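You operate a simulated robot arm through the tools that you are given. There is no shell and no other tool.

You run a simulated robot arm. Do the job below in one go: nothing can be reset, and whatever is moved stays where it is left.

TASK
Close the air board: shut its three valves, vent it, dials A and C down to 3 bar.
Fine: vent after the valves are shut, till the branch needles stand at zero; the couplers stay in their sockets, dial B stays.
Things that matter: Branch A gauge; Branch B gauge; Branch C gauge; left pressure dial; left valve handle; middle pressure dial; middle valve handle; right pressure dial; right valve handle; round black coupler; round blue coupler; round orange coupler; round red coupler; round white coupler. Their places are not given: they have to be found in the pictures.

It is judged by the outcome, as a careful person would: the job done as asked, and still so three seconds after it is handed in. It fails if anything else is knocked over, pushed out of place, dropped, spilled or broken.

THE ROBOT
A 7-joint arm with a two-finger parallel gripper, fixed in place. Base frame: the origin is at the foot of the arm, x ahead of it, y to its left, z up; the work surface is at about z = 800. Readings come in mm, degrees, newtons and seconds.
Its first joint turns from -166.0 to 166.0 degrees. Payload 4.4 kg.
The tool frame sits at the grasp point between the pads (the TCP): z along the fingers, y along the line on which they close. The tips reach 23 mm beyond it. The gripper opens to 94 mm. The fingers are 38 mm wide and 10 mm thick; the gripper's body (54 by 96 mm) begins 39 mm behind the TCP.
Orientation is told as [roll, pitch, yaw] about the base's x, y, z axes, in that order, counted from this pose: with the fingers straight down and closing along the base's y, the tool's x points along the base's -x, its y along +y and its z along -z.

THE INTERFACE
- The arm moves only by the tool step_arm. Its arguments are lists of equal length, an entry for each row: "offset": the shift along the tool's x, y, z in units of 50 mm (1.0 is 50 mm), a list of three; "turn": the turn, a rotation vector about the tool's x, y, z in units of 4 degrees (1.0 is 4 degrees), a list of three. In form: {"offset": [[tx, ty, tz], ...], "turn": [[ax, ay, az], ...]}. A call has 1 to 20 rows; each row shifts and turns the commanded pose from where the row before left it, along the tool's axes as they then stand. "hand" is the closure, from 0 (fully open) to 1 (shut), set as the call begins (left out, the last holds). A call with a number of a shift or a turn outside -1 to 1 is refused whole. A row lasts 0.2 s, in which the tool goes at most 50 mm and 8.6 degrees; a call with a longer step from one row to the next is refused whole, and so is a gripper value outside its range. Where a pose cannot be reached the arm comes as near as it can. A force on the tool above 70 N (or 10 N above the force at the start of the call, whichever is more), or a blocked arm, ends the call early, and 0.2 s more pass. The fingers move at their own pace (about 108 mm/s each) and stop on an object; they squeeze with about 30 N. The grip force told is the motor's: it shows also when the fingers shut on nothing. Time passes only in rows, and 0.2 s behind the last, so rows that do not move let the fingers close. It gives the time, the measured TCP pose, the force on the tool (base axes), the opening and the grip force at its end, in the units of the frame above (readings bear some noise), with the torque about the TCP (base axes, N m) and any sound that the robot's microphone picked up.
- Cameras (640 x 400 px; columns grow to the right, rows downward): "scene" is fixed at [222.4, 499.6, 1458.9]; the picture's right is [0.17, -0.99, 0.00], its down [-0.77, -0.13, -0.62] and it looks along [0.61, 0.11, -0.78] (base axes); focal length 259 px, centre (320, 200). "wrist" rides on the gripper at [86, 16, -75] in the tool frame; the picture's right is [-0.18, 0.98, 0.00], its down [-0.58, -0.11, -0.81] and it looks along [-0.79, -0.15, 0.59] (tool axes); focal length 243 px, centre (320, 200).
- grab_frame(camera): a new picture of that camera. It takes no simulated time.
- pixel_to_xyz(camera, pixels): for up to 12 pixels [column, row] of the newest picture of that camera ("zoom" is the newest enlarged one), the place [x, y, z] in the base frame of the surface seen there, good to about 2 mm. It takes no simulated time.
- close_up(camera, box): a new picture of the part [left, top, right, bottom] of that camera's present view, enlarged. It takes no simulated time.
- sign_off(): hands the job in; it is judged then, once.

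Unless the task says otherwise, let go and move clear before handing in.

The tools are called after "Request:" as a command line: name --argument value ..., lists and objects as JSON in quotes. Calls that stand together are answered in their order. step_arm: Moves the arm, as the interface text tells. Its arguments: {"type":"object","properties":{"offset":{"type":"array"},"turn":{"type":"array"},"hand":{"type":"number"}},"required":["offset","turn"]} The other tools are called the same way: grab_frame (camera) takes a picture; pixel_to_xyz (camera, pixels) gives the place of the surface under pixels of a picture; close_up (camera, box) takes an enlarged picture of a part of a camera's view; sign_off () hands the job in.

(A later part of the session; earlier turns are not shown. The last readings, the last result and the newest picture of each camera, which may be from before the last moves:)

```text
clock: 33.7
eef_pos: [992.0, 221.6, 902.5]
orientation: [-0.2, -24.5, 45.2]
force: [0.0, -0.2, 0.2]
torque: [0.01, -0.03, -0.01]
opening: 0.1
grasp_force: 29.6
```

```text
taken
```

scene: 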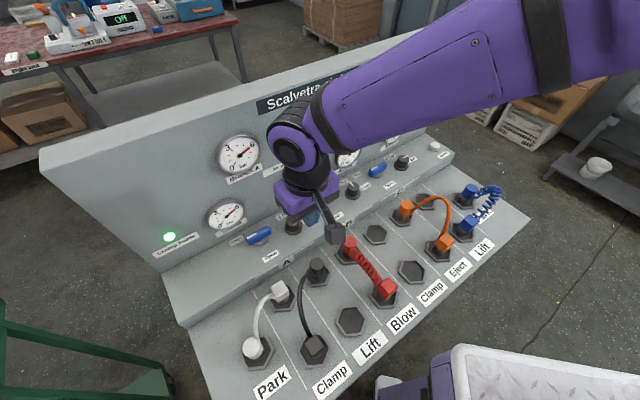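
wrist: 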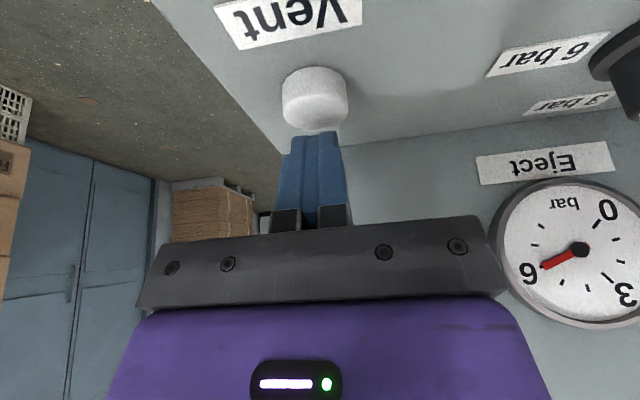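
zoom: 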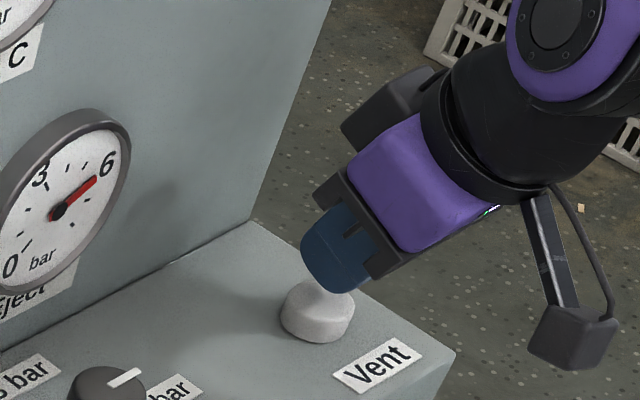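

The rounded fingertip is just above the button's centre. I press down in small steps.

Request:
step_arm --offset '[[0.0163, 0, 0.0365], [0.0163, 0, 0.0365], [0.0163, 0, 0.0365], [0.0163, 0, 0.0365], [0, 0, 0]]' --turn '[[0, 0, 0], [0, 0, 0], [0, 0, 0], [0, 0, 0], [0, 0, 0]]'

Request:
grab_frame --camera "wrist"

Request:
close_up --camera "scene" --box '[200, 60, 440, 270]'

```text
clock: 34.9
eef_pos: [992.8, 220.6, 894.3]
orientation: [-0.1, -24.6, 45.1]
force: [-0.3, -0.7, 0.0]
torque: [-0.02, 0.03, 0.05]
opening: 0.1
grasp_force: 29.7
```

```text
taken
```

wrist: 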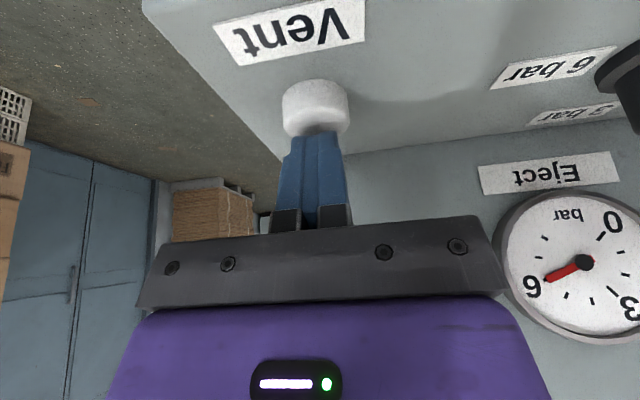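

```text
1.90 times, centred on (320, 165) of scene
```

zoom: 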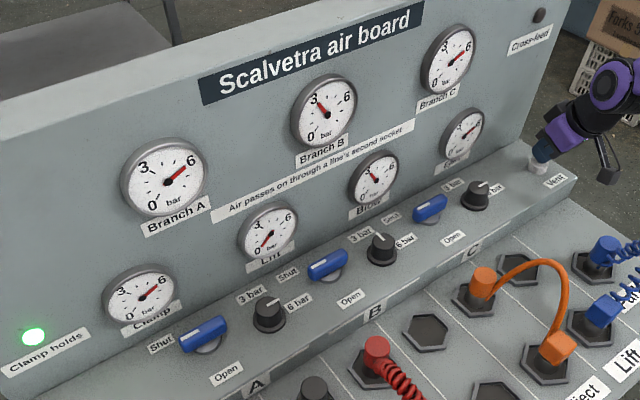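

No contact force yet. I press on in 2 mm steps and watch the force.

Request:
step_arm --offset '[[0.0163, 0, 0.0365], [0.0163, 0, 0.0365], [0, 0, 0]]' --turn '[[0, 0, 0], [0, 0, 0], [0, 0, 0]]'

Request:
close_up --camera "scene" --box '[200, 60, 440, 270]'

Request:
close_up --camera "scene" --box '[400, 100, 470, 160]'

```text
clock: 35.7
eef_pos: [992.2, 221.1, 891.0]
orientation: [-0.1, -24.5, 45.1]
force: [-0.2, -0.2, 3.6]
torque: [-0.03, 0.06, 0.01]
opening: 0.0
grasp_force: 29.8
```

```text
1.90 times, centred on (320, 165) of scene
```

zoom: 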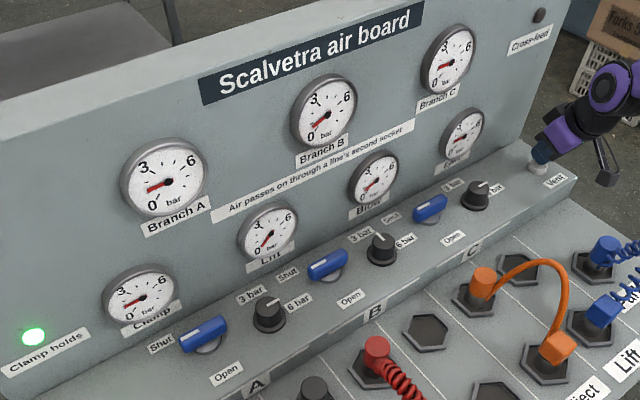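

```text
6.67 times, centred on (435, 130) of scene
```

zoom: 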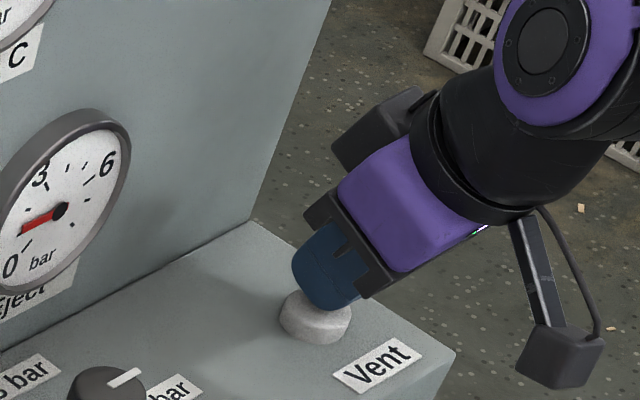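

The button is pressed (3.6 N) and all the needles are falling, Branch A, B and C included. I hold it until they reach zero.

Request:
step_arm --offset '[[0.004, 0, 0.009], [0, 0, 0], [0, 0, 0], [0, 0, 0], [0, 0, 0], [0, 0, 0], [0, 0, 0], [0, 0, 0], [0, 0, 0], [0, 0, 0]]' --turn '[[0, 0, 0], [0, 0, 0], [0, 0, 0], [0, 0, 0], [0, 0, 0], [0, 0, 0], [0, 0, 0], [0, 0, 0], [0, 0, 0], [0, 0, 0]]'

Request:
close_up --camera "scene" --box '[200, 60, 440, 270]'

```text
clock: 37.9
eef_pos: [992.1, 221.0, 889.9]
orientation: [-0.2, -24.5, 45.1]
force: [-0.2, 0.8, 2.7]
torque: [0.02, 0.0, -0.01]
opening: 0.0
grasp_force: 29.6
```

```text
1.90 times, centred on (320, 165) of scene
```

zoom: 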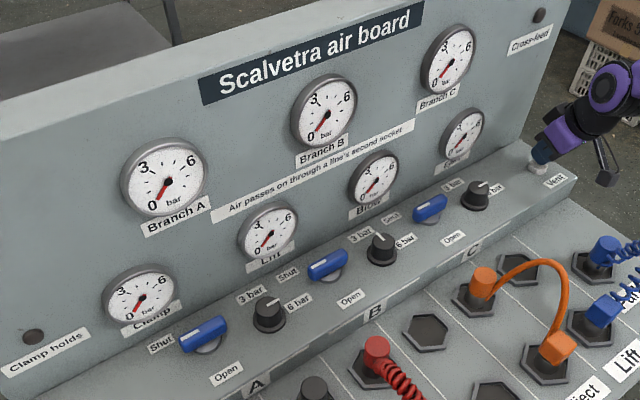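

The needles look to be at zero and the lamp is out. I hold a little longer and then check the branch gauges closely.

Request:
step_arm --offset '[[0, 0, 0], [0, 0, 0], [0, 0, 0], [0, 0, 0], [0, 0, 0], [0, 0, 0], [0, 0, 0], [0, 0, 0], [0, 0, 0], [0, 0, 0], [0, 0, 0], [0, 0, 0], [0, 0, 0], [0, 0, 0], [0, 0, 0]]' --turn '[[0, 0, 0], [0, 0, 0], [0, 0, 0], [0, 0, 0], [0, 0, 0], [0, 0, 0], [0, 0, 0], [0, 0, 0], [0, 0, 0], [0, 0, 0], [0, 0, 0], [0, 0, 0], [0, 0, 0], [0, 0, 0], [0, 0, 0]]'

Request:
close_up --camera "scene" --box '[210, 120, 340, 210]'

Request:
close_up --camera "scene" --box '[300, 70, 430, 160]'

```text
clock: 41.1
eef_pos: [992.5, 221.7, 890.7]
orientation: [-0.3, -24.5, 45.0]
force: [0.0, 0.6, 2.1]
torque: [-0.01, 0.05, -0.02]
opening: 0.0
grasp_force: 30.0
```

```text
4.44 times, centred on (275, 165) of scene
```

zoom: 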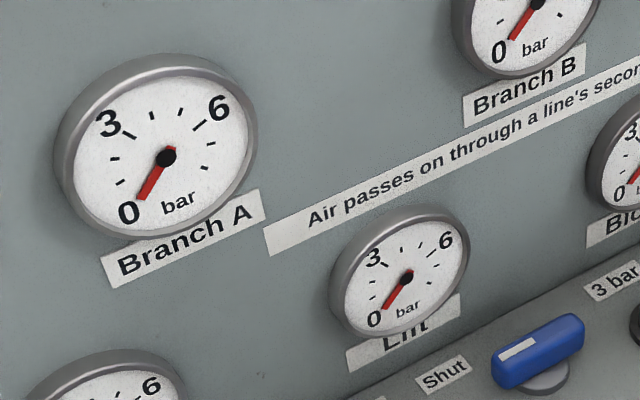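

```text
4.44 times, centred on (365, 115) of scene
```

zoom: 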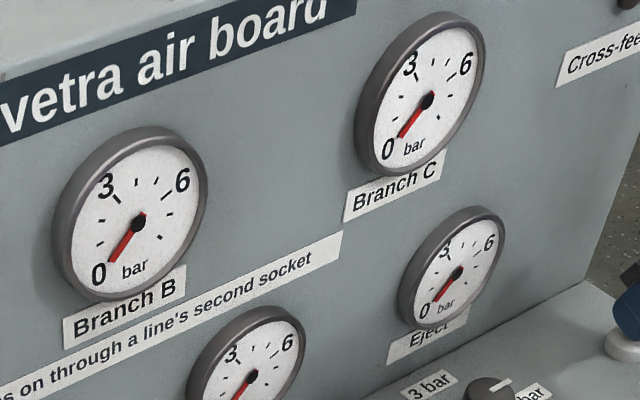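

All branch needles stand on zero. I release the button by lifting straight up, then untilt and move back in front of dial C.

Request:
step_arm --offset '[[-0.122, 0, -0.274], [-0.122, 0, -0.274], [-0.24, 0, -0.55], [-0.24, 0, -0.55], [-0.24, 0, -0.55], [0, 0, 0], [0, 0, 0], [0, 0, 0], [0, 0, 0], [0, 0, 0], [0, 0, 0], [0.7, 0.8, 0], [0.7, 0.7, 0], [0, 0.8, 0], [0, 0.9, 0], [0, 0, 0]]' --turn '[[0, 0, 0], [0, 0, 0], [0, 0, 0], [0, 0, 0], [0, 0, 0], [0, 1, 0], [0, 1, 0], [0, 1, 0], [0, 1, 0], [0, 1, 0], [0, 1, 0], [0, 0, 0], [0, 0, 0], [0, 0, 0], [0, 0, 0], [0, 0, 0]]'

Request:
grab_frame --camera "wrist"

Request:
grab_frame --camera "scene"

```text
refused: row 12 steps farther than a row can; nothing moved
```

```text
taken
```

wrist: 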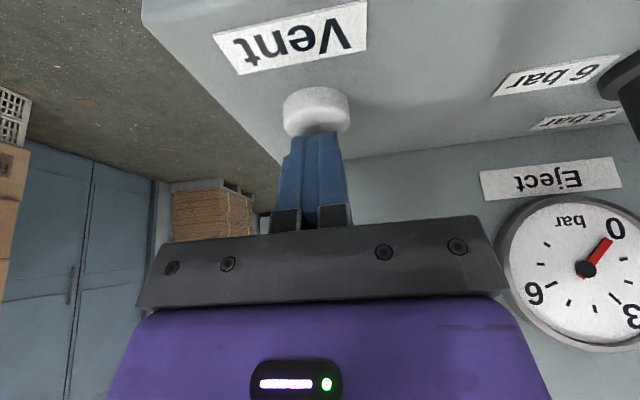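

```text
taken
```

scene: 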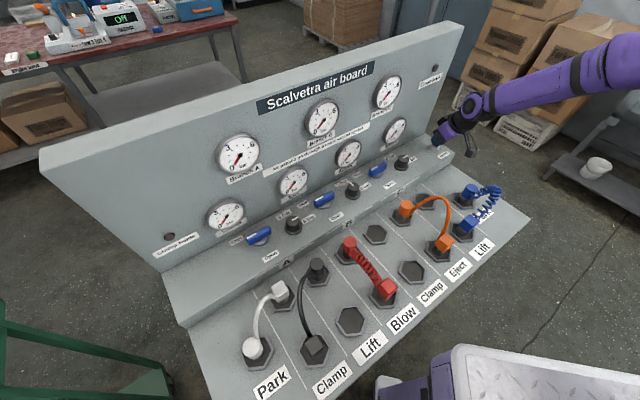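

The call was refused for a row that was too long. I repeat it with shorter rows.

Request:
step_arm --offset '[[-0.122, 0, -0.274], [-0.122, 0, -0.274], [-0.24, 0, -0.55], [-0.24, 0, -0.55], [-0.24, 0, -0.55], [0, 0, 0], [0, 0, 0], [0, 0, 0], [0, 0, 0], [0, 0, 0], [0, 0, 0], [0.7, 0, 0], [0.7, 0, 0], [0, 0.8, 0], [0, 0.8, 0], [0, 0.8, 0], [0, 0.8, 0], [0, 0, 0]]' --turn '[[0, 0, 0], [0, 0, 0], [0, 0, 0], [0, 0, 0], [0, 0, 0], [0, 1, 0], [0, 1, 0], [0, 1, 0], [0, 1, 0], [0, 1, 0], [0, 1, 0], [0, 0, 0], [0, 0, 0], [0, 0, 0], [0, 0, 0], [0, 0, 0], [0, 0, 0], [0, 0, 0]]'

Request:
grab_frame --camera "wrist"

Request:
close_up --camera "scene" --box '[200, 60, 440, 270]'

```text
clock: 44.9
eef_pos: [828.3, 284.3, 1010.7]
orientation: [-0.1, -0.4, 45.0]
force: [0.9, -0.1, -0.4]
torque: [0.03, 0.0, 0.0]
opening: 0.0
grasp_force: 29.9
```

```text
taken
```

wrist: 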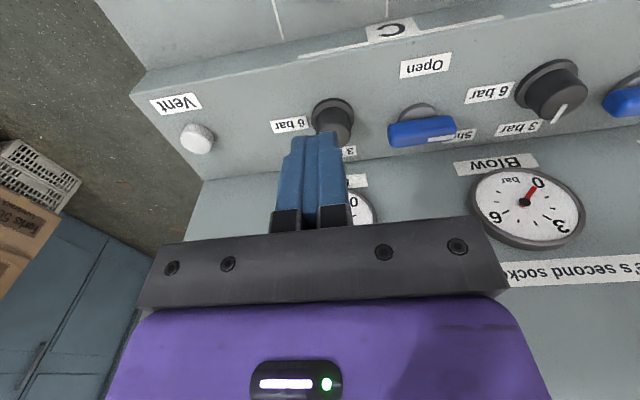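

```text
1.90 times, centred on (320, 165) of scene
```

zoom: 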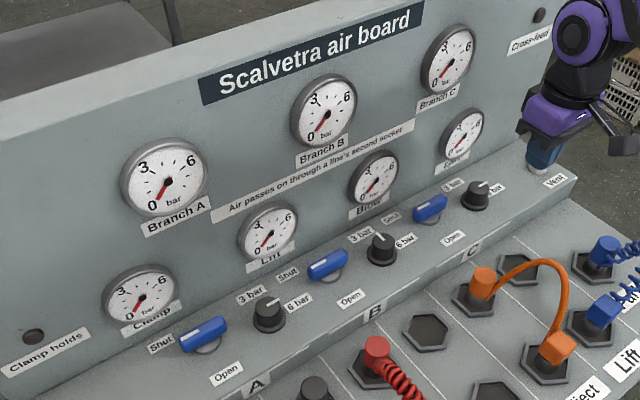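

The needles stay at zero. Now I measure dial C precisely, in both views.

Request:
close_up --camera "scene" --box '[370, 135, 440, 185]'

Request:
pixel_to_xyz --camera "zoom" --pixels '[[290, 200], [265, 205], [310, 190], [290, 185], [320, 205], [245, 210], [290, 250], [260, 270], [340, 255], [290, 280]]'

Request:
close_up --camera "wrist" --box '[280, 80, 400, 160]'

Request:
pixel_to_xyz --camera "zoom" --pixels '[[290, 180], [290, 140], [290, 120], [290, 100], [180, 165], [400, 160], [290, 240], [340, 240], [375, 210], [200, 210]]'

```text
8.00 times, centred on (405, 160) of scene
```

zoom: 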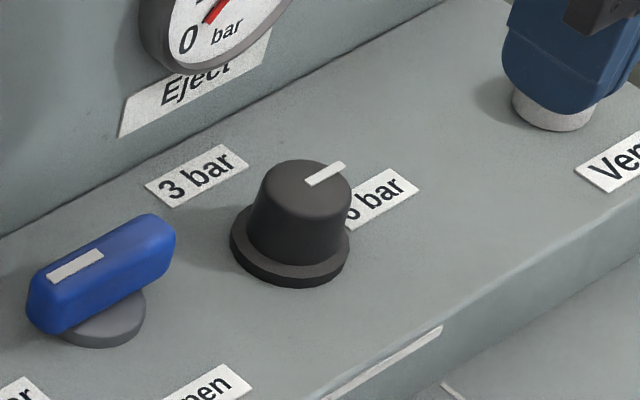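

```text
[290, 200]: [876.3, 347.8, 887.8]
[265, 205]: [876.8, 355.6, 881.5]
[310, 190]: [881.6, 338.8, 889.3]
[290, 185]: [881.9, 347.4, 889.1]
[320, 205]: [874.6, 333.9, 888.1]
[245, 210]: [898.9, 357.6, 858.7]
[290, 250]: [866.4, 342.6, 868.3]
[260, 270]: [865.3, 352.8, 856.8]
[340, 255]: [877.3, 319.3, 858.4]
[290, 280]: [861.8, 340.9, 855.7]
```

```text
5.00 times, centred on (340, 120) of wrist
```

zoom: 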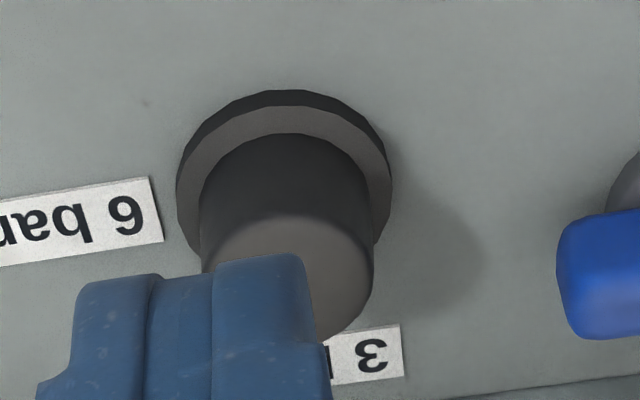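

```text
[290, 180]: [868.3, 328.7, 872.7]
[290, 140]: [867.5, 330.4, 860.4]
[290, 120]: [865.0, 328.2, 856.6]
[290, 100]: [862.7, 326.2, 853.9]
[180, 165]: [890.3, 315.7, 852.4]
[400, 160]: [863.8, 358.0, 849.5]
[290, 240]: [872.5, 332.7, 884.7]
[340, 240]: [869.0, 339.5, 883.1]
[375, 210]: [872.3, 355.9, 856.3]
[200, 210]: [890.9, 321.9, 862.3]
```

Dial C's centre is at about (881.7,341.5) with its top at z≈889. I open the fingers to about 60 mm and turn the wrist to yaw -45°, so that the +90° twist ends squared to the board.

Request:
step_arm --offset '[[0, 0, 0], [0, 0, 0], [0, 0, 0], [0, 0, 0], [0, 0, 0], [0, 0, 0], [0, 0, 0], [0, 0, 0], [0, 0, 0], [0, 0, 0], [0, 0, 0], [0, 0, 0], [0, 0, 0], [0, 0, 0], [0, 0, 0], [0, 0, 0]]' --turn '[[0, 0, 1.5], [0, 0, 1.5], [0, 0, 1.5], [0, 0, 1.5], [0, 0, 1.5], [0, 0, 1.5], [0, 0, 1.5], [0, 0, 1.5], [0, 0, 1.5], [0, 0, 1.5], [0, 0, 1.5], [0, 0, 1.5], [0, 0, 1.5], [0, 0, 1.5], [0, 0, 1.5], [0, 0, 0]]' --hand 0.35

```text
refused: 1.5 is not a number from -1 to 1
```

Turns are limited to 1 per row, so I use rows of 1.

Request:
step_arm --offset '[[0, 0, 0], [0, 0, 0], [0, 0, 0], [0, 0, 0], [0, 0, 0], [0, 0, 0], [0, 0, 0], [0, 0, 0], [0, 0, 0], [0, 0, 0], [0, 0, 0], [0, 0, 0], [0, 0, 0], [0, 0, 0], [0, 0, 0], [0, 0, 0], [0, 0, 0], [0, 0, 0], [0, 0, 0], [0, 0, 0]]' --turn '[[0, 0, 1], [0, 0, 1], [0, 0, 1], [0, 0, 1], [0, 0, 1], [0, 0, 1], [0, 0, 1], [0, 0, 1], [0, 0, 1], [0, 0, 1], [0, 0, 1], [0, 0, 1], [0, 0, 1], [0, 0, 1], [0, 0, 1], [0, 0, 1], [0, 0, 1], [0, 0, 1], [0, 0, 1], [0, 0, 1]]' --hand 0.35

Request:
step_arm --offset '[[0, 0, 0], [0, 0, 0], [0, 0, 0], [0, 0, 0]]' --turn '[[0, 0, 1], [0, 0, 1], [0, 0, 0.5], [0, 0, 0]]'

Request:
grab_frame --camera "wrist"

Request:
grab_frame --camera "scene"

```text
clock: 49.1
eef_pos: [828.4, 282.6, 1010.3]
orientation: [0.4, -0.2, -35.0]
force: [-0.1, 0.2, -0.2]
torque: [-0.01, 0.04, 0.03]
opening: 61.2
grasp_force: 0.0
```

```text
clock: 50.1
eef_pos: [828.1, 283.2, 1009.5]
orientation: [0.5, -0.2, -45.0]
force: [-0.9, 0.2, 0.6]
torque: [0.04, 0.03, 0.01]
opening: 61.0
grasp_force: 0.1
```

```text
taken
```

wrist: 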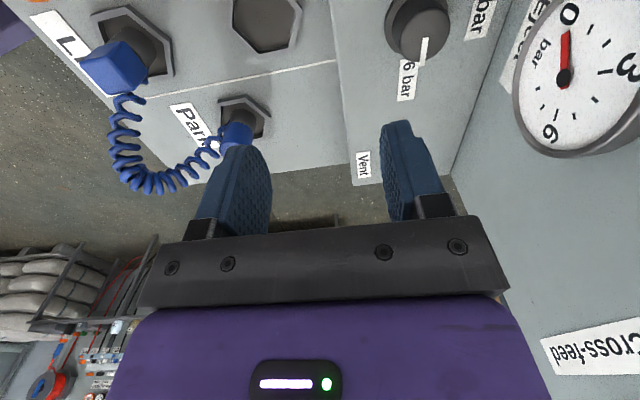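

```text
taken
```

scene: 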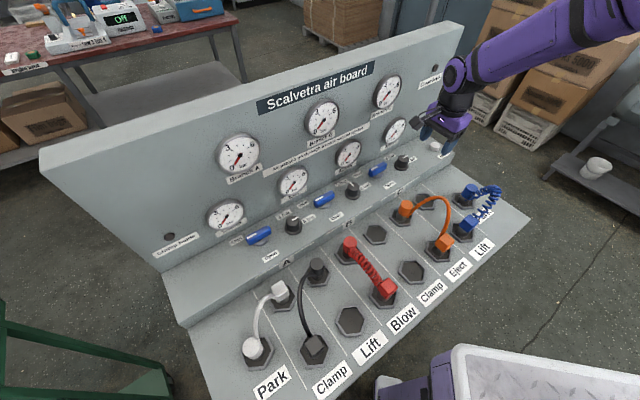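

The wrist is at yaw -45°, with the camera on the valve side and clear of it. I move over dial C, stopping 40 mm above to check alignment.

Request:
step_arm --offset '[[0.066, 0.8, 0], [0, 0.784, 0], [0, 0, 0.55], [0, 0, 0.55], [0, 0, 0.45], [0, 0, 0]]' --turn '[[0, 0, 0], [0, 0, 0], [0, 0, 0], [0, 0, 0], [0, 0, 0], [0, 0, 0]]'

Request:
grab_frame --camera "wrist"

Request:
close_up --camera "scene" --box '[350, 80, 470, 180]'

```text
clock: 51.5
eef_pos: [883.3, 343.4, 932.9]
orientation: [0.5, -0.2, -45.0]
force: [-1.4, 0.0, 0.1]
torque: [-0.02, 0.0, -0.03]
opening: 61.2
grasp_force: 0.1
```

```text
taken
```

wrist: 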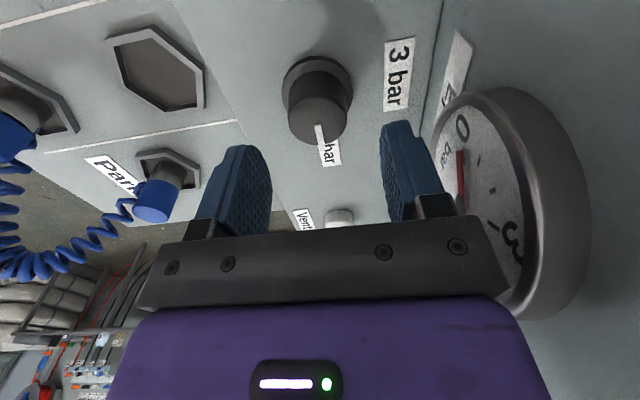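

```text
4.00 times, centred on (410, 130) of scene
```

zoom: 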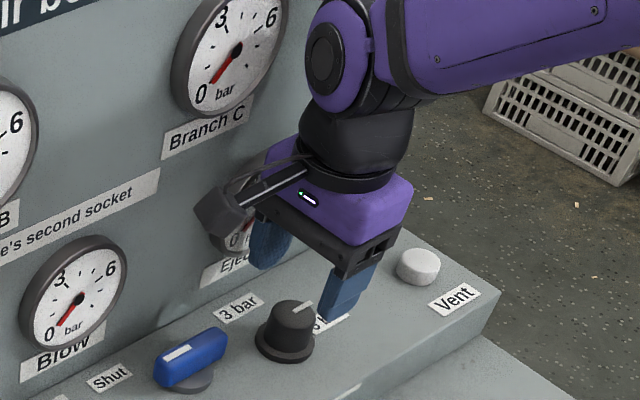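

The knob (318,105) sits centred between the fingers. I shift 2 mm, descend to z≈886 and close.

Request:
step_arm --offset '[[0, -0.04, 0.32], [0, 0, 0.32], [0, 0, 0.29], [0, 0, 0]]' --turn '[[0, 0, 0], [0, 0, 0], [0, 0, 0], [0, 0, 0]]'

Request:
grab_frame --camera "wrist"

Request:
close_up --camera "scene" --box '[350, 80, 470, 180]'

```text
clock: 52.5
eef_pos: [882.3, 341.4, 886.1]
orientation: [0.5, -0.1, -45.1]
force: [-0.9, -0.3, 0.1]
torque: [-0.01, 0.01, -0.03]
opening: 61.4
grasp_force: 0.1
```

```text
taken
```

wrist: 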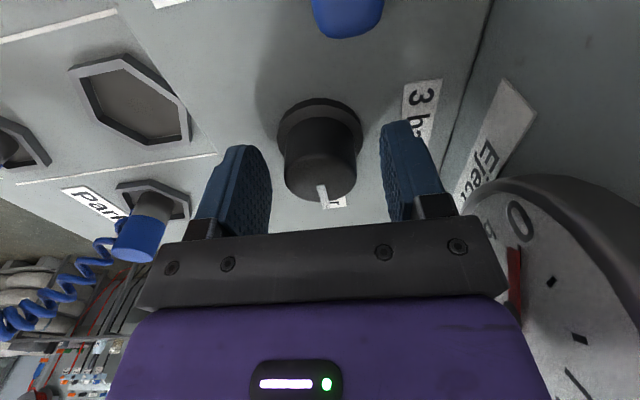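

```text
4.00 times, centred on (410, 130) of scene
```

zoom: 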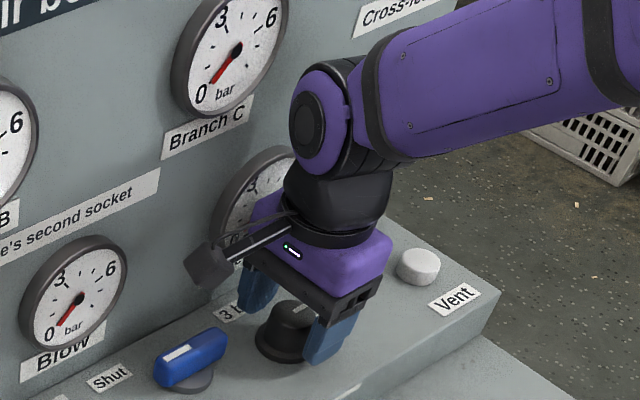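

The knob stands between the pads and the gripper body is clear of the Eject gauge. I close.

Request:
step_arm --offset '[[0, 0, 0], [0, 0, 0], [0, 0, 0]]' --turn '[[0, 0, 0], [0, 0, 0], [0, 0, 0]]' --hand 1

Request:
grab_frame --camera "wrist"

```text
clock: 53.3
eef_pos: [881.3, 340.9, 887.3]
orientation: [0.6, 0.0, -45.0]
force: [-2.7, -2.9, -1.6]
torque: [-0.07, 0.16, -0.03]
opening: 37.0
grasp_force: 45.6
```

```text
taken
```

wrist: 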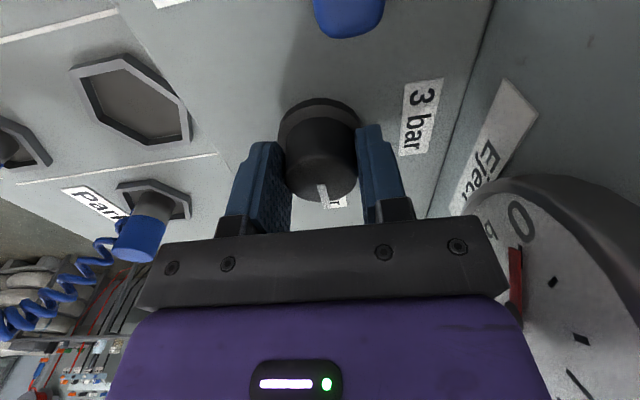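

The knob is gripped (opening 37 mm, small side force). I turn counter-clockwise, first a test of 20°.

Request:
step_arm --offset '[[0, 0, 0], [0, 0, 0], [0, 0, 0], [0, 0, 0], [0, 0, 0], [0, 0, 0]]' --turn '[[0, 0, -1], [0, 0, -1], [0, 0, -1], [0, 0, -1], [0, 0, -1], [0, 0, 0]]'

Request:
grab_frame --camera "wrist"

Request:
close_up --camera "scene" --box '[350, 80, 470, 180]'

```text
clock: 54.7
eef_pos: [881.0, 340.6, 887.3]
orientation: [0.4, -0.2, -24.9]
force: [-6.2, -8.6, -1.7]
torque: [-0.15, 0.35, -0.03]
opening: 37.0
grasp_force: 45.2
```

```text
taken
```

wrist: 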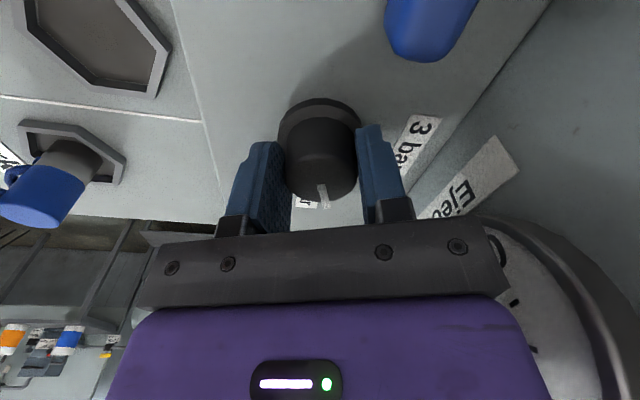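

```text
4.00 times, centred on (410, 130) of scene
```

zoom: 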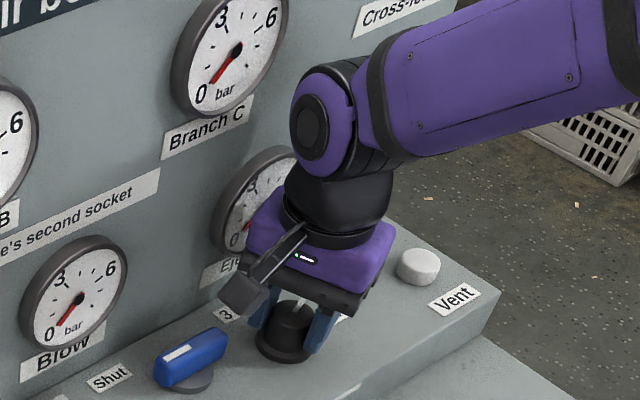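

The mark stays fixed relative to the pads, so the knob turns with them. I continue for another 60°.

Request:
step_arm --offset '[[0, 0, 0], [0, 0, 0], [0, 0, 0], [0, 0, 0], [0, 0, 0], [0, 0, 0], [0, 0, 0], [0, 0, 0], [0, 0, 0], [0, 0, 0], [0, 0, 0], [0, 0, 0], [0, 0, 0], [0, 0, 0], [0, 0, 0], [0, 0, 0]]' --turn '[[0, 0, -1], [0, 0, -1], [0, 0, -1], [0, 0, -1], [0, 0, -1], [0, 0, -1], [0, 0, -1], [0, 0, -1], [0, 0, -1], [0, 0, -1], [0, 0, -1], [0, 0, -1], [0, 0, -1], [0, 0, -1], [0, 0, -1], [0, 0, 0]]'

Request:
grab_frame --camera "wrist"

Request:
close_up --camera "scene" --box '[350, 80, 470, 180]'

```text
clock: 58.1
eef_pos: [883.1, 339.6, 885.6]
orientation: [-0.1, -0.6, 35.0]
force: [-5.3, -39.7, -1.2]
torque: [-0.6, -0.21, -0.04]
opening: 37.0
grasp_force: 44.9
```

```text
taken
```

wrist: 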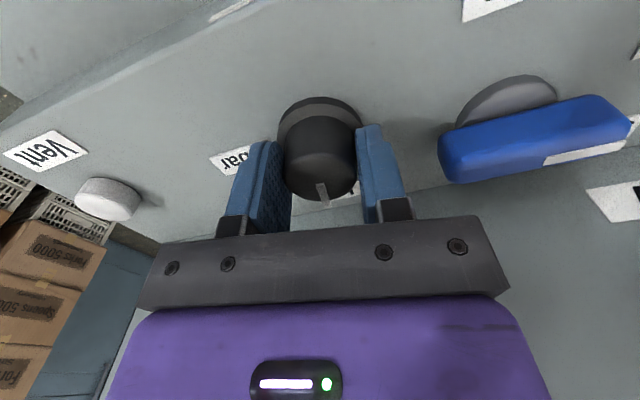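

```text
4.00 times, centred on (410, 130) of scene
```

zoom: 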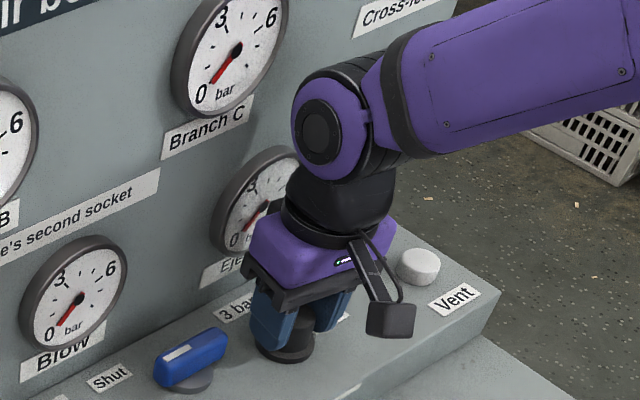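

The knob follows, but a 40 N side force shows my centre is a millimetre or two off. I shift along the closing axis to relieve it and look at the force.

Request:
step_arm --offset '[[0, -0.03, 0], [0, 0, 0]]' --turn '[[0, 0, 0], [0, 0, 0]]'

```text
clock: 58.7
eef_pos: [882.3, 339.6, 886.5]
orientation: [0.0, -0.5, 35.1]
force: [-3.1, -35.0, -0.7]
torque: [-0.66, -0.09, -0.03]
opening: 36.7
grasp_force: 45.1
```

Request:
step_arm --offset '[[0.034, -0.049, 0], [0, 0, 0]]' --turn '[[0, 0, 0], [0, 0, 0]]'

```text
clock: 59.3
eef_pos: [881.8, 338.7, 886.4]
orientation: [0.2, -0.6, 35.1]
force: [4.2, -12.3, -6.8]
torque: [-0.17, -0.19, -0.01]
opening: 36.8
grasp_force: 45.1
```

The force is down to 13 N. I finish the remaining 10°.

Request:
step_arm --offset '[[0, 0, 0], [0, 0, 0], [0, 0, 0], [0, 0, 0]]' --turn '[[0, 0, -1], [0, 0, -1], [0, 0, -0.5], [0, 0, 0]]'

Request:
close_up --camera "wrist" --box '[220, 70, 420, 230]'

```text
clock: 60.3
eef_pos: [881.7, 338.5, 886.6]
orientation: [-0.1, -0.5, 45.1]
force: [3.6, 1.9, -1.5]
torque: [-0.1, 0.11, -0.72]
opening: 36.8
grasp_force: 44.7
```

```text
2.50 times, centred on (320, 150) of wrist
```

zoom: 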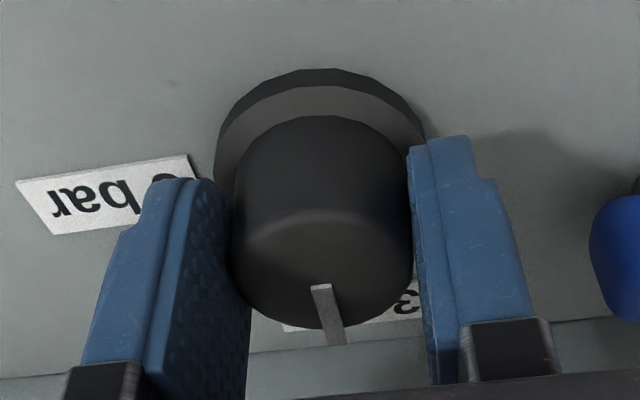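

A turning torque of 0.7 Nm has appeared, so the dial is at its stop, with the mark towards 3 bar. I open and lift off.

Request:
step_arm --offset '[[0, 0, 0], [0, 0, 0], [0, 0, -0.3], [0, 0, -0.6], [0, 0, -0.6], [0.5, 0, -0.6], [0.8, 0, 0], [0, 0, 0]]' --turn '[[0, 0, 0], [0, 0, 0], [0, 0, 0], [0, 0, 0], [0, 0, 0], [0, 0, 0], [0, 0, 0], [0, 0, 0]]' --hand 0.35

Request:
grab_frame --camera "wrist"

Request:
close_up --camera "scene" --box '[350, 80, 470, 180]'

```text
clock: 62.1
eef_pos: [835.4, 291.7, 990.3]
orientation: [-0.1, -0.5, 45.0]
force: [-1.0, -0.4, -0.2]
torque: [-0.03, -0.01, -0.02]
opening: 61.0
grasp_force: 0.0
```

```text
taken
```

wrist: 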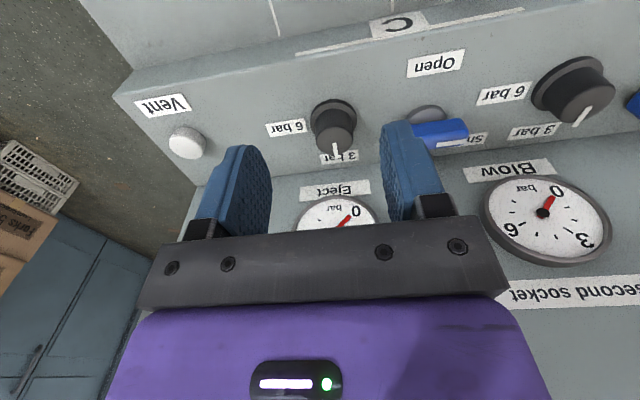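

```text
4.00 times, centred on (410, 130) of scene
```

zoom: 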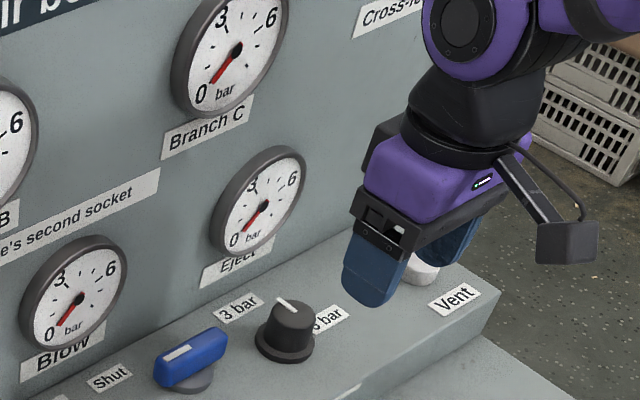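

Dial C now points to 3 bar, matching dial B's pose, and the branch needles are still at zero. I travel left to dial A, turning the wrist to yaw 0° so that the +90° twist ends at 90°.

Request:
step_arm --offset '[[0, 0.837, 0], [0, 0.837, 0], [0, 0.837, 0], [0, 0.837, 0], [0, 0.837, 0], [0, 0.837, 0], [0, 0.837, 0], [0, 0.837, 0], [0, 0.837, 0], [0, 0.837, 0], [0, 0, 0]]' --turn '[[0, 0, 0], [0, 0, 0], [0, 0, 0], [0, 0, 0], [0, 0, 0], [0, 0, 0], [0, 0, 0], [0, 0, 0], [0, 0, 0], [0, 0, 0], [0, 0, 0]]'

Request:
step_arm --offset '[[0, 0, 0], [0, 0, 0], [0, 0, 0], [0, 0, 0], [0, 0, 0], [0, 0, 0], [0, 0, 0], [0, 0, 0], [0, 0, 0], [0, 0, 0], [0, 0, 0], [0, 0, 0], [0, 0, 0]]' --turn '[[0, 0, 1], [0, 0, 1], [0, 0, 1], [0, 0, 1], [0, 0, 1], [0, 0, 1], [0, 0, 1], [0, 0, 1], [0, 0, 1], [0, 0, 1], [0, 0, 1], [0, 0, 0.25], [0, 0, 0]]'

Request:
grab_frame --camera "wrist"

Request:
grab_frame --camera "scene"

```text
clock: 64.5
eef_pos: [538.4, 586.9, 989.4]
orientation: [-0.1, -0.5, 45.0]
force: [1.0, 0.2, -0.4]
torque: [0.0, 0.01, 0.0]
opening: 61.2
grasp_force: 0.1
```

```text
clock: 67.3
eef_pos: [539.4, 587.1, 989.6]
orientation: [0.4, -0.4, 0.0]
force: [-0.8, 0.2, 0.7]
torque: [0.02, 0.01, 0.02]
opening: 61.0
grasp_force: 0.0
```

```text
taken
```

wrist: 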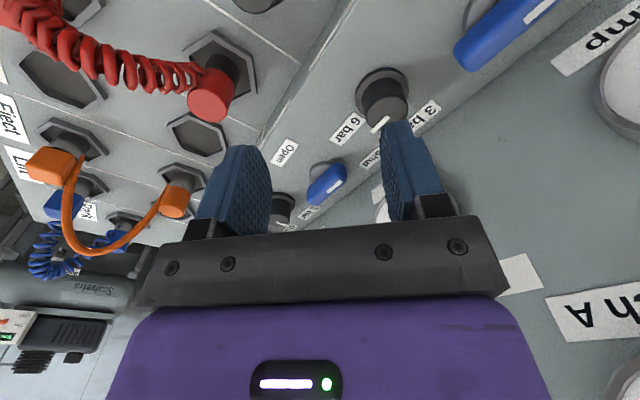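

```text
taken
```

scene: 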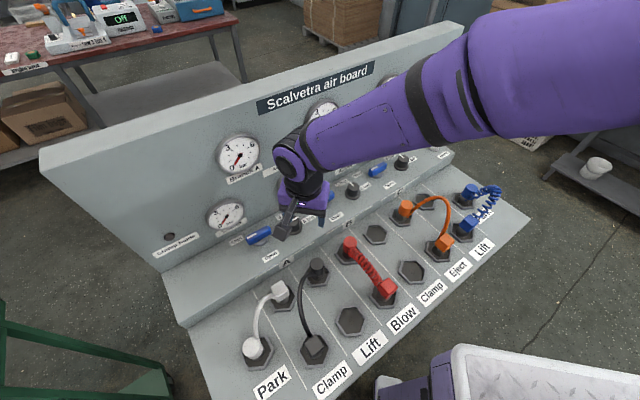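

Dial A shows in the wrist view at (385,97). I measure its centre before moving in.

Request:
close_up --camera "wrist" --box '[330, 50, 450, 130]'

Request:
pixel_to_xyz --camera "zoom" --pixels '[[280, 340], [300, 310], [300, 350], [260, 80], [280, 90], [125, 200], [160, 140], [420, 160], [390, 200], [300, 270]]'

Request:
close_up --camera "scene" --box '[260, 200, 330, 250]'

Request:
pixel_to_xyz --camera "zoom" --pixels '[[270, 170], [290, 170], [250, 180], [270, 190], [270, 250], [300, 250], [230, 250], [270, 280]]'

```text
5.00 times, centred on (390, 90) of wrist
```

zoom: 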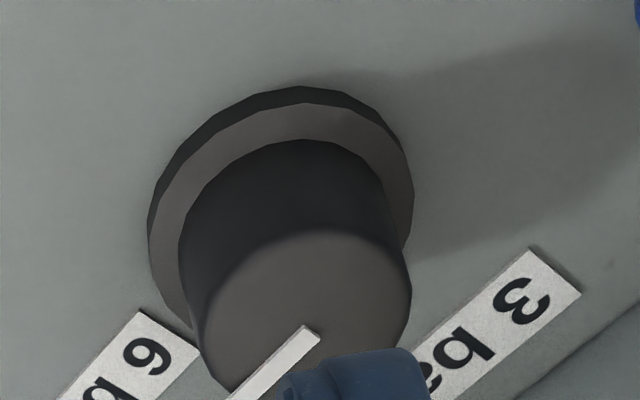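

```text
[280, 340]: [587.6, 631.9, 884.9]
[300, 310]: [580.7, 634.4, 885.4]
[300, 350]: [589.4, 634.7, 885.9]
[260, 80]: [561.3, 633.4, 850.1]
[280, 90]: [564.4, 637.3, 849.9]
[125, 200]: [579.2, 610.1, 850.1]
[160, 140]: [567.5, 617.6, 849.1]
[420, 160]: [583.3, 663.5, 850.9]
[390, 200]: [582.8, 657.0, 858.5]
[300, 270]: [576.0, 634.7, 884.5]
```

```text
8.00 times, centred on (295, 225) of scene
```

zoom: 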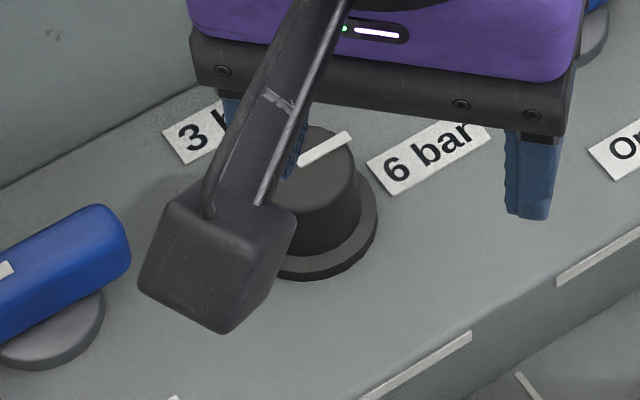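

```text
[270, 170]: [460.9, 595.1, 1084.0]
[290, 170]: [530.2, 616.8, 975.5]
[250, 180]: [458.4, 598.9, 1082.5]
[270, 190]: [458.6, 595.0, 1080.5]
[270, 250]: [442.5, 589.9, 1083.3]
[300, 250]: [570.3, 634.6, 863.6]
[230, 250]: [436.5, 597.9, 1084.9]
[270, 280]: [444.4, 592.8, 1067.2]
```

Dial A's centre is at about (586.5,635.5). I move over it at z≈930 and check alignment.

Request:
step_arm --offset '[[-0.471, 0.484, 0], [-0.471, 0.484, 0], [0, 0, 0.6], [0, 0, 0.59], [0, 0, 0]]' --turn '[[0, 0, 0], [0, 0, 0], [0, 0, 0], [0, 0, 0], [0, 0, 0]]'

Request:
grab_frame --camera "wrist"

Request:
close_up --camera "scene" --box '[230, 150, 350, 250]'

```text
clock: 68.5
eef_pos: [586.9, 637.0, 929.7]
orientation: [0.3, -0.4, -0.1]
force: [-0.4, 0.2, 0.3]
torque: [0.03, 0.01, -0.01]
opening: 61.1
grasp_force: 0.1
```

```text
taken
```

wrist: 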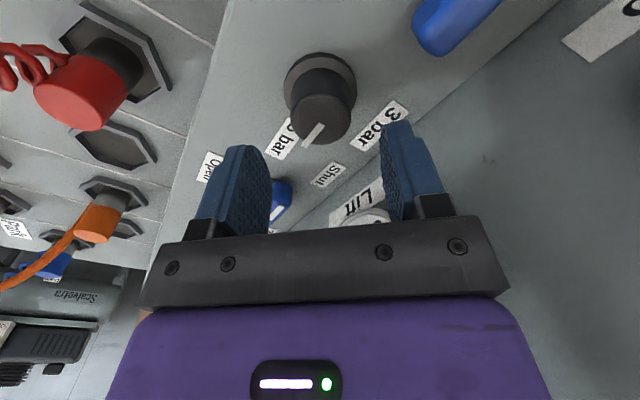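

```text
4.00 times, centred on (290, 200) of scene
```

zoom: 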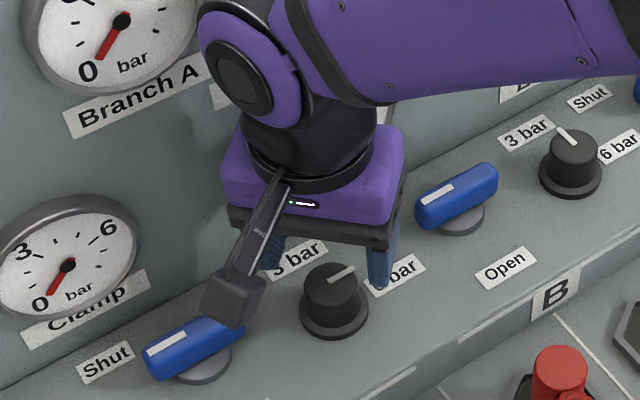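

The knob (320,105) is centred between the fingers. I go down to z≈886 and close.

Request:
step_arm --offset '[[0, -0.03, 0.3], [0, 0, 0.3], [0, 0, 0.27], [0, 0, 0]]' --turn '[[0, 0, 0], [0, 0, 0], [0, 0, 0], [0, 0, 0]]'

Request:
step_arm --offset '[[0, 0, 0], [0, 0, 0], [0, 0, 0]]' --turn '[[0, 0, 0], [0, 0, 0], [0, 0, 0]]' --hand 1

Request:
grab_frame --camera "wrist"

Request:
close_up --camera "scene" --box '[230, 150, 350, 250]'

```text
clock: 69.5
eef_pos: [587.0, 633.4, 886.1]
orientation: [0.3, -0.6, 0.1]
force: [-0.6, -0.2, -0.1]
torque: [0.01, -0.04, 0.0]
opening: 61.1
grasp_force: 0.0
```

```text
clock: 70.3
eef_pos: [586.5, 636.6, 887.9]
orientation: [0.3, -0.5, 0.2]
force: [5.4, 27.4, -6.6]
torque: [0.91, -0.62, -0.01]
opening: 36.7
grasp_force: 45.0
```

```text
taken
```

wrist: 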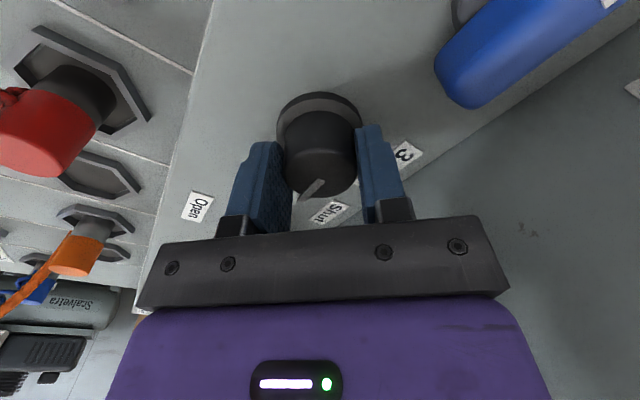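

```text
4.00 times, centred on (290, 200) of scene
```

zoom: 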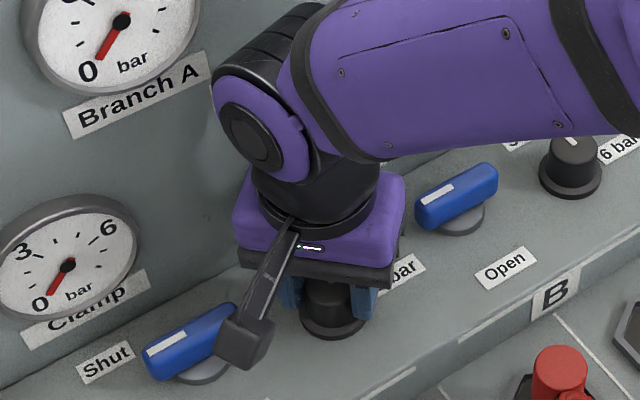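

It's gripped, with 27 N in +y from a small misalignment. I shift 2.5 mm in +y to relieve it.

Request:
step_arm --offset '[[0, 0.05, 0], [0, 0, 0]]' --turn '[[0, 0, 0], [0, 0, 0]]'

```text
clock: 70.9
eef_pos: [586.0, 636.9, 887.6]
orientation: [0.2, -0.4, 0.0]
force: [0.5, 11.2, 5.3]
torque: [-0.05, 0.08, -0.02]
opening: 36.5
grasp_force: 44.8
```

The force is down to 11 N. I turn counter-clockwise 40° first and then check.

Request:
step_arm --offset '[[0, 0.01, 0], [0, 0, 0], [0, 0, 0], [0, 0, 0], [0, 0, 0], [0, 0, 0], [0, 0, 0], [0, 0, 0], [0, 0, 0], [0, 0, 0], [0, 0, 0]]' --turn '[[0, 0, -1], [0, 0, -1], [0, 0, -1], [0, 0, -1], [0, 0, -1], [0, 0, -1], [0, 0, -1], [0, 0, -1], [0, 0, -1], [0, 0, -1], [0, 0, 0]]'

Request:
grab_frame --camera "wrist"

```text
clock: 73.3
eef_pos: [586.9, 637.2, 888.6]
orientation: [-0.1, -0.6, 40.2]
force: [-0.1, 7.2, 5.4]
torque: [0.2, 0.05, 0.0]
opening: 36.6
grasp_force: 45.0
```

```text
taken
```

wrist: 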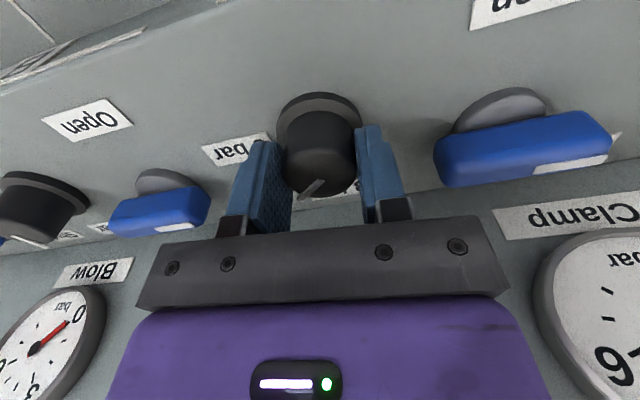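

The knob follows and the forces are low. I turn another 44°.

Request:
step_arm --offset '[[0, 0, 0], [0, 0, 0], [0, 0, 0], [0, 0, 0], [0, 0, 0], [0, 0, 0], [0, 0, 0], [0, 0, 0], [0, 0, 0], [0, 0, 0], [0, 0, 0], [0, 0, 0]]' --turn '[[0, 0, -1], [0, 0, -1], [0, 0, -1], [0, 0, -1], [0, 0, -1], [0, 0, -1], [0, 0, -1], [0, 0, -1], [0, 0, -1], [0, 0, -1], [0, 0, -1], [0, 0, 0]]'

Request:
grab_frame --camera "wrist"

Request:
close_up --camera "scene" --box '[230, 150, 350, 250]'

```text
clock: 75.9
eef_pos: [585.6, 638.2, 886.2]
orientation: [-0.3, -0.4, 84.1]
force: [-1.3, 8.9, 7.5]
torque: [0.48, 0.05, 0.03]
opening: 36.5
grasp_force: 44.8
```

```text
taken
```

wrist: 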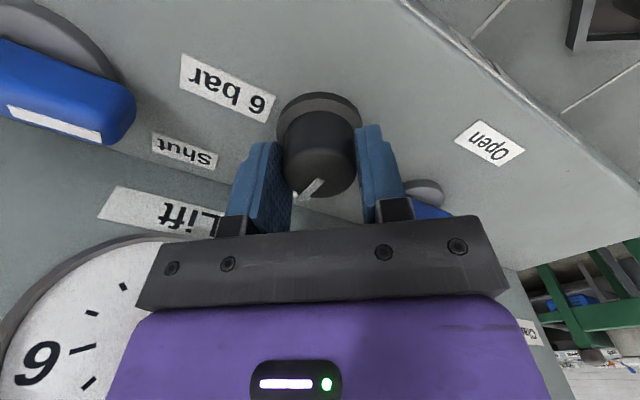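

```text
4.00 times, centred on (290, 200) of scene
```

zoom: 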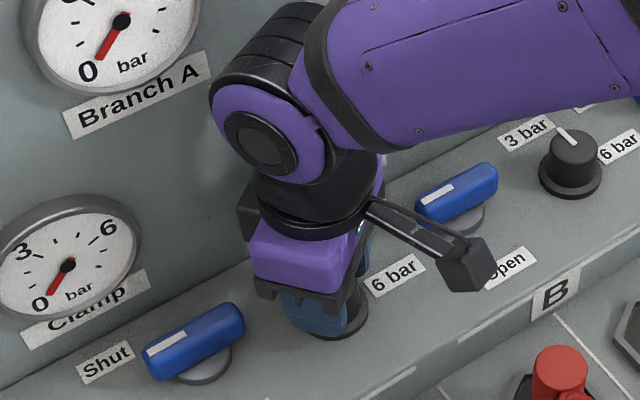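

Now the last few degrees, watching for the stop torque.

Request:
step_arm --offset '[[0, 0, 0], [0, 0, 0], [0, 0, 0]]' --turn '[[0, 0, -0.75], [0, 0, -0.75], [0, 0, 0]]'

```text
clock: 76.7
eef_pos: [585.6, 637.3, 887.6]
orientation: [-0.4, -0.3, 90.0]
force: [-3.9, 8.9, 5.6]
torque: [0.81, 0.09, -0.34]
opening: 36.8
grasp_force: 45.5
```

A torque of -0.34 Nm is building, so the stop is close. I add 2° more to seat it.

Request:
step_arm --offset '[[0, 0, 0], [0, 0, 0]]' --turn '[[0, 0, -0.5], [0, 0, 0]]'

```text
clock: 77.3
eef_pos: [585.7, 637.0, 887.9]
orientation: [-0.4, -0.2, 92.2]
force: [-6.8, 4.7, 6.8]
torque: [-0.19, 0.3, -0.88]
opening: 36.7
grasp_force: 44.7
```

The dial is on its stop (0.88 Nm). I open, lift straight up and withdraw.

Request:
step_arm --offset '[[0, 0, 0], [0, 0, 0], [0, 0, -0.3], [0, 0, -0.6], [0, 0, -0.8], [0, 0, -0.8], [0.6, 0, 0], [0.8, 0, 0], [0.8, 0, -0.4], [0.8, 0, -0.4], [0.8, 0, -0.4], [0.8, 0, -0.4], [0, 0, 0]]' --turn '[[0, 0, 0], [0, 0, 0], [0, 0, 0], [0, 0, 0], [0, 0, 0], [0, 0, 0], [0, 0, 0], [0, 0, 0], [0, 0, 0], [0, 0, 0], [0, 0, 0], [0, 0, 0], [0, 0, 0]]' --hand 0.35

Request:
grab_frame --camera "scene"

Request:
close_up --camera "scene" --box '[200, 60, 440, 270]'

```text
clock: 80.1
eef_pos: [592.0, 406.3, 1092.7]
orientation: [-0.4, -0.2, 92.1]
force: [0.7, 0.2, -0.2]
torque: [-0.01, 0.02, 0.02]
opening: 61.2
grasp_force: 0.0
```

```text
taken
```

scene: 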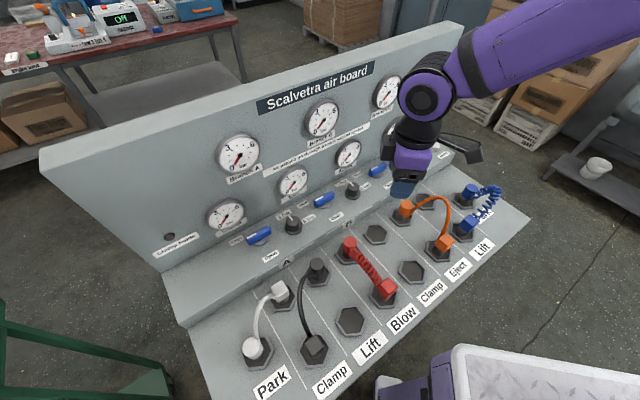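

```text
1.90 times, centred on (320, 165) of scene
```

zoom: 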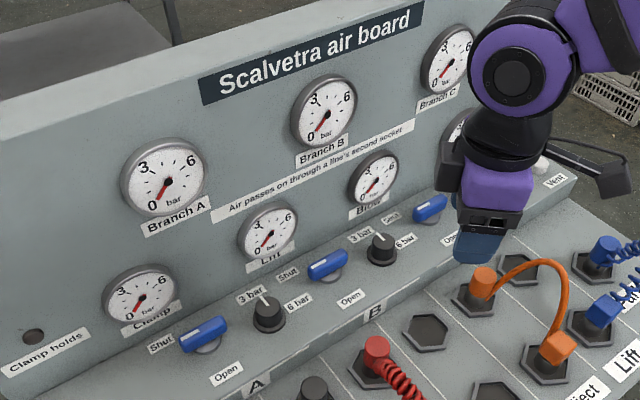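

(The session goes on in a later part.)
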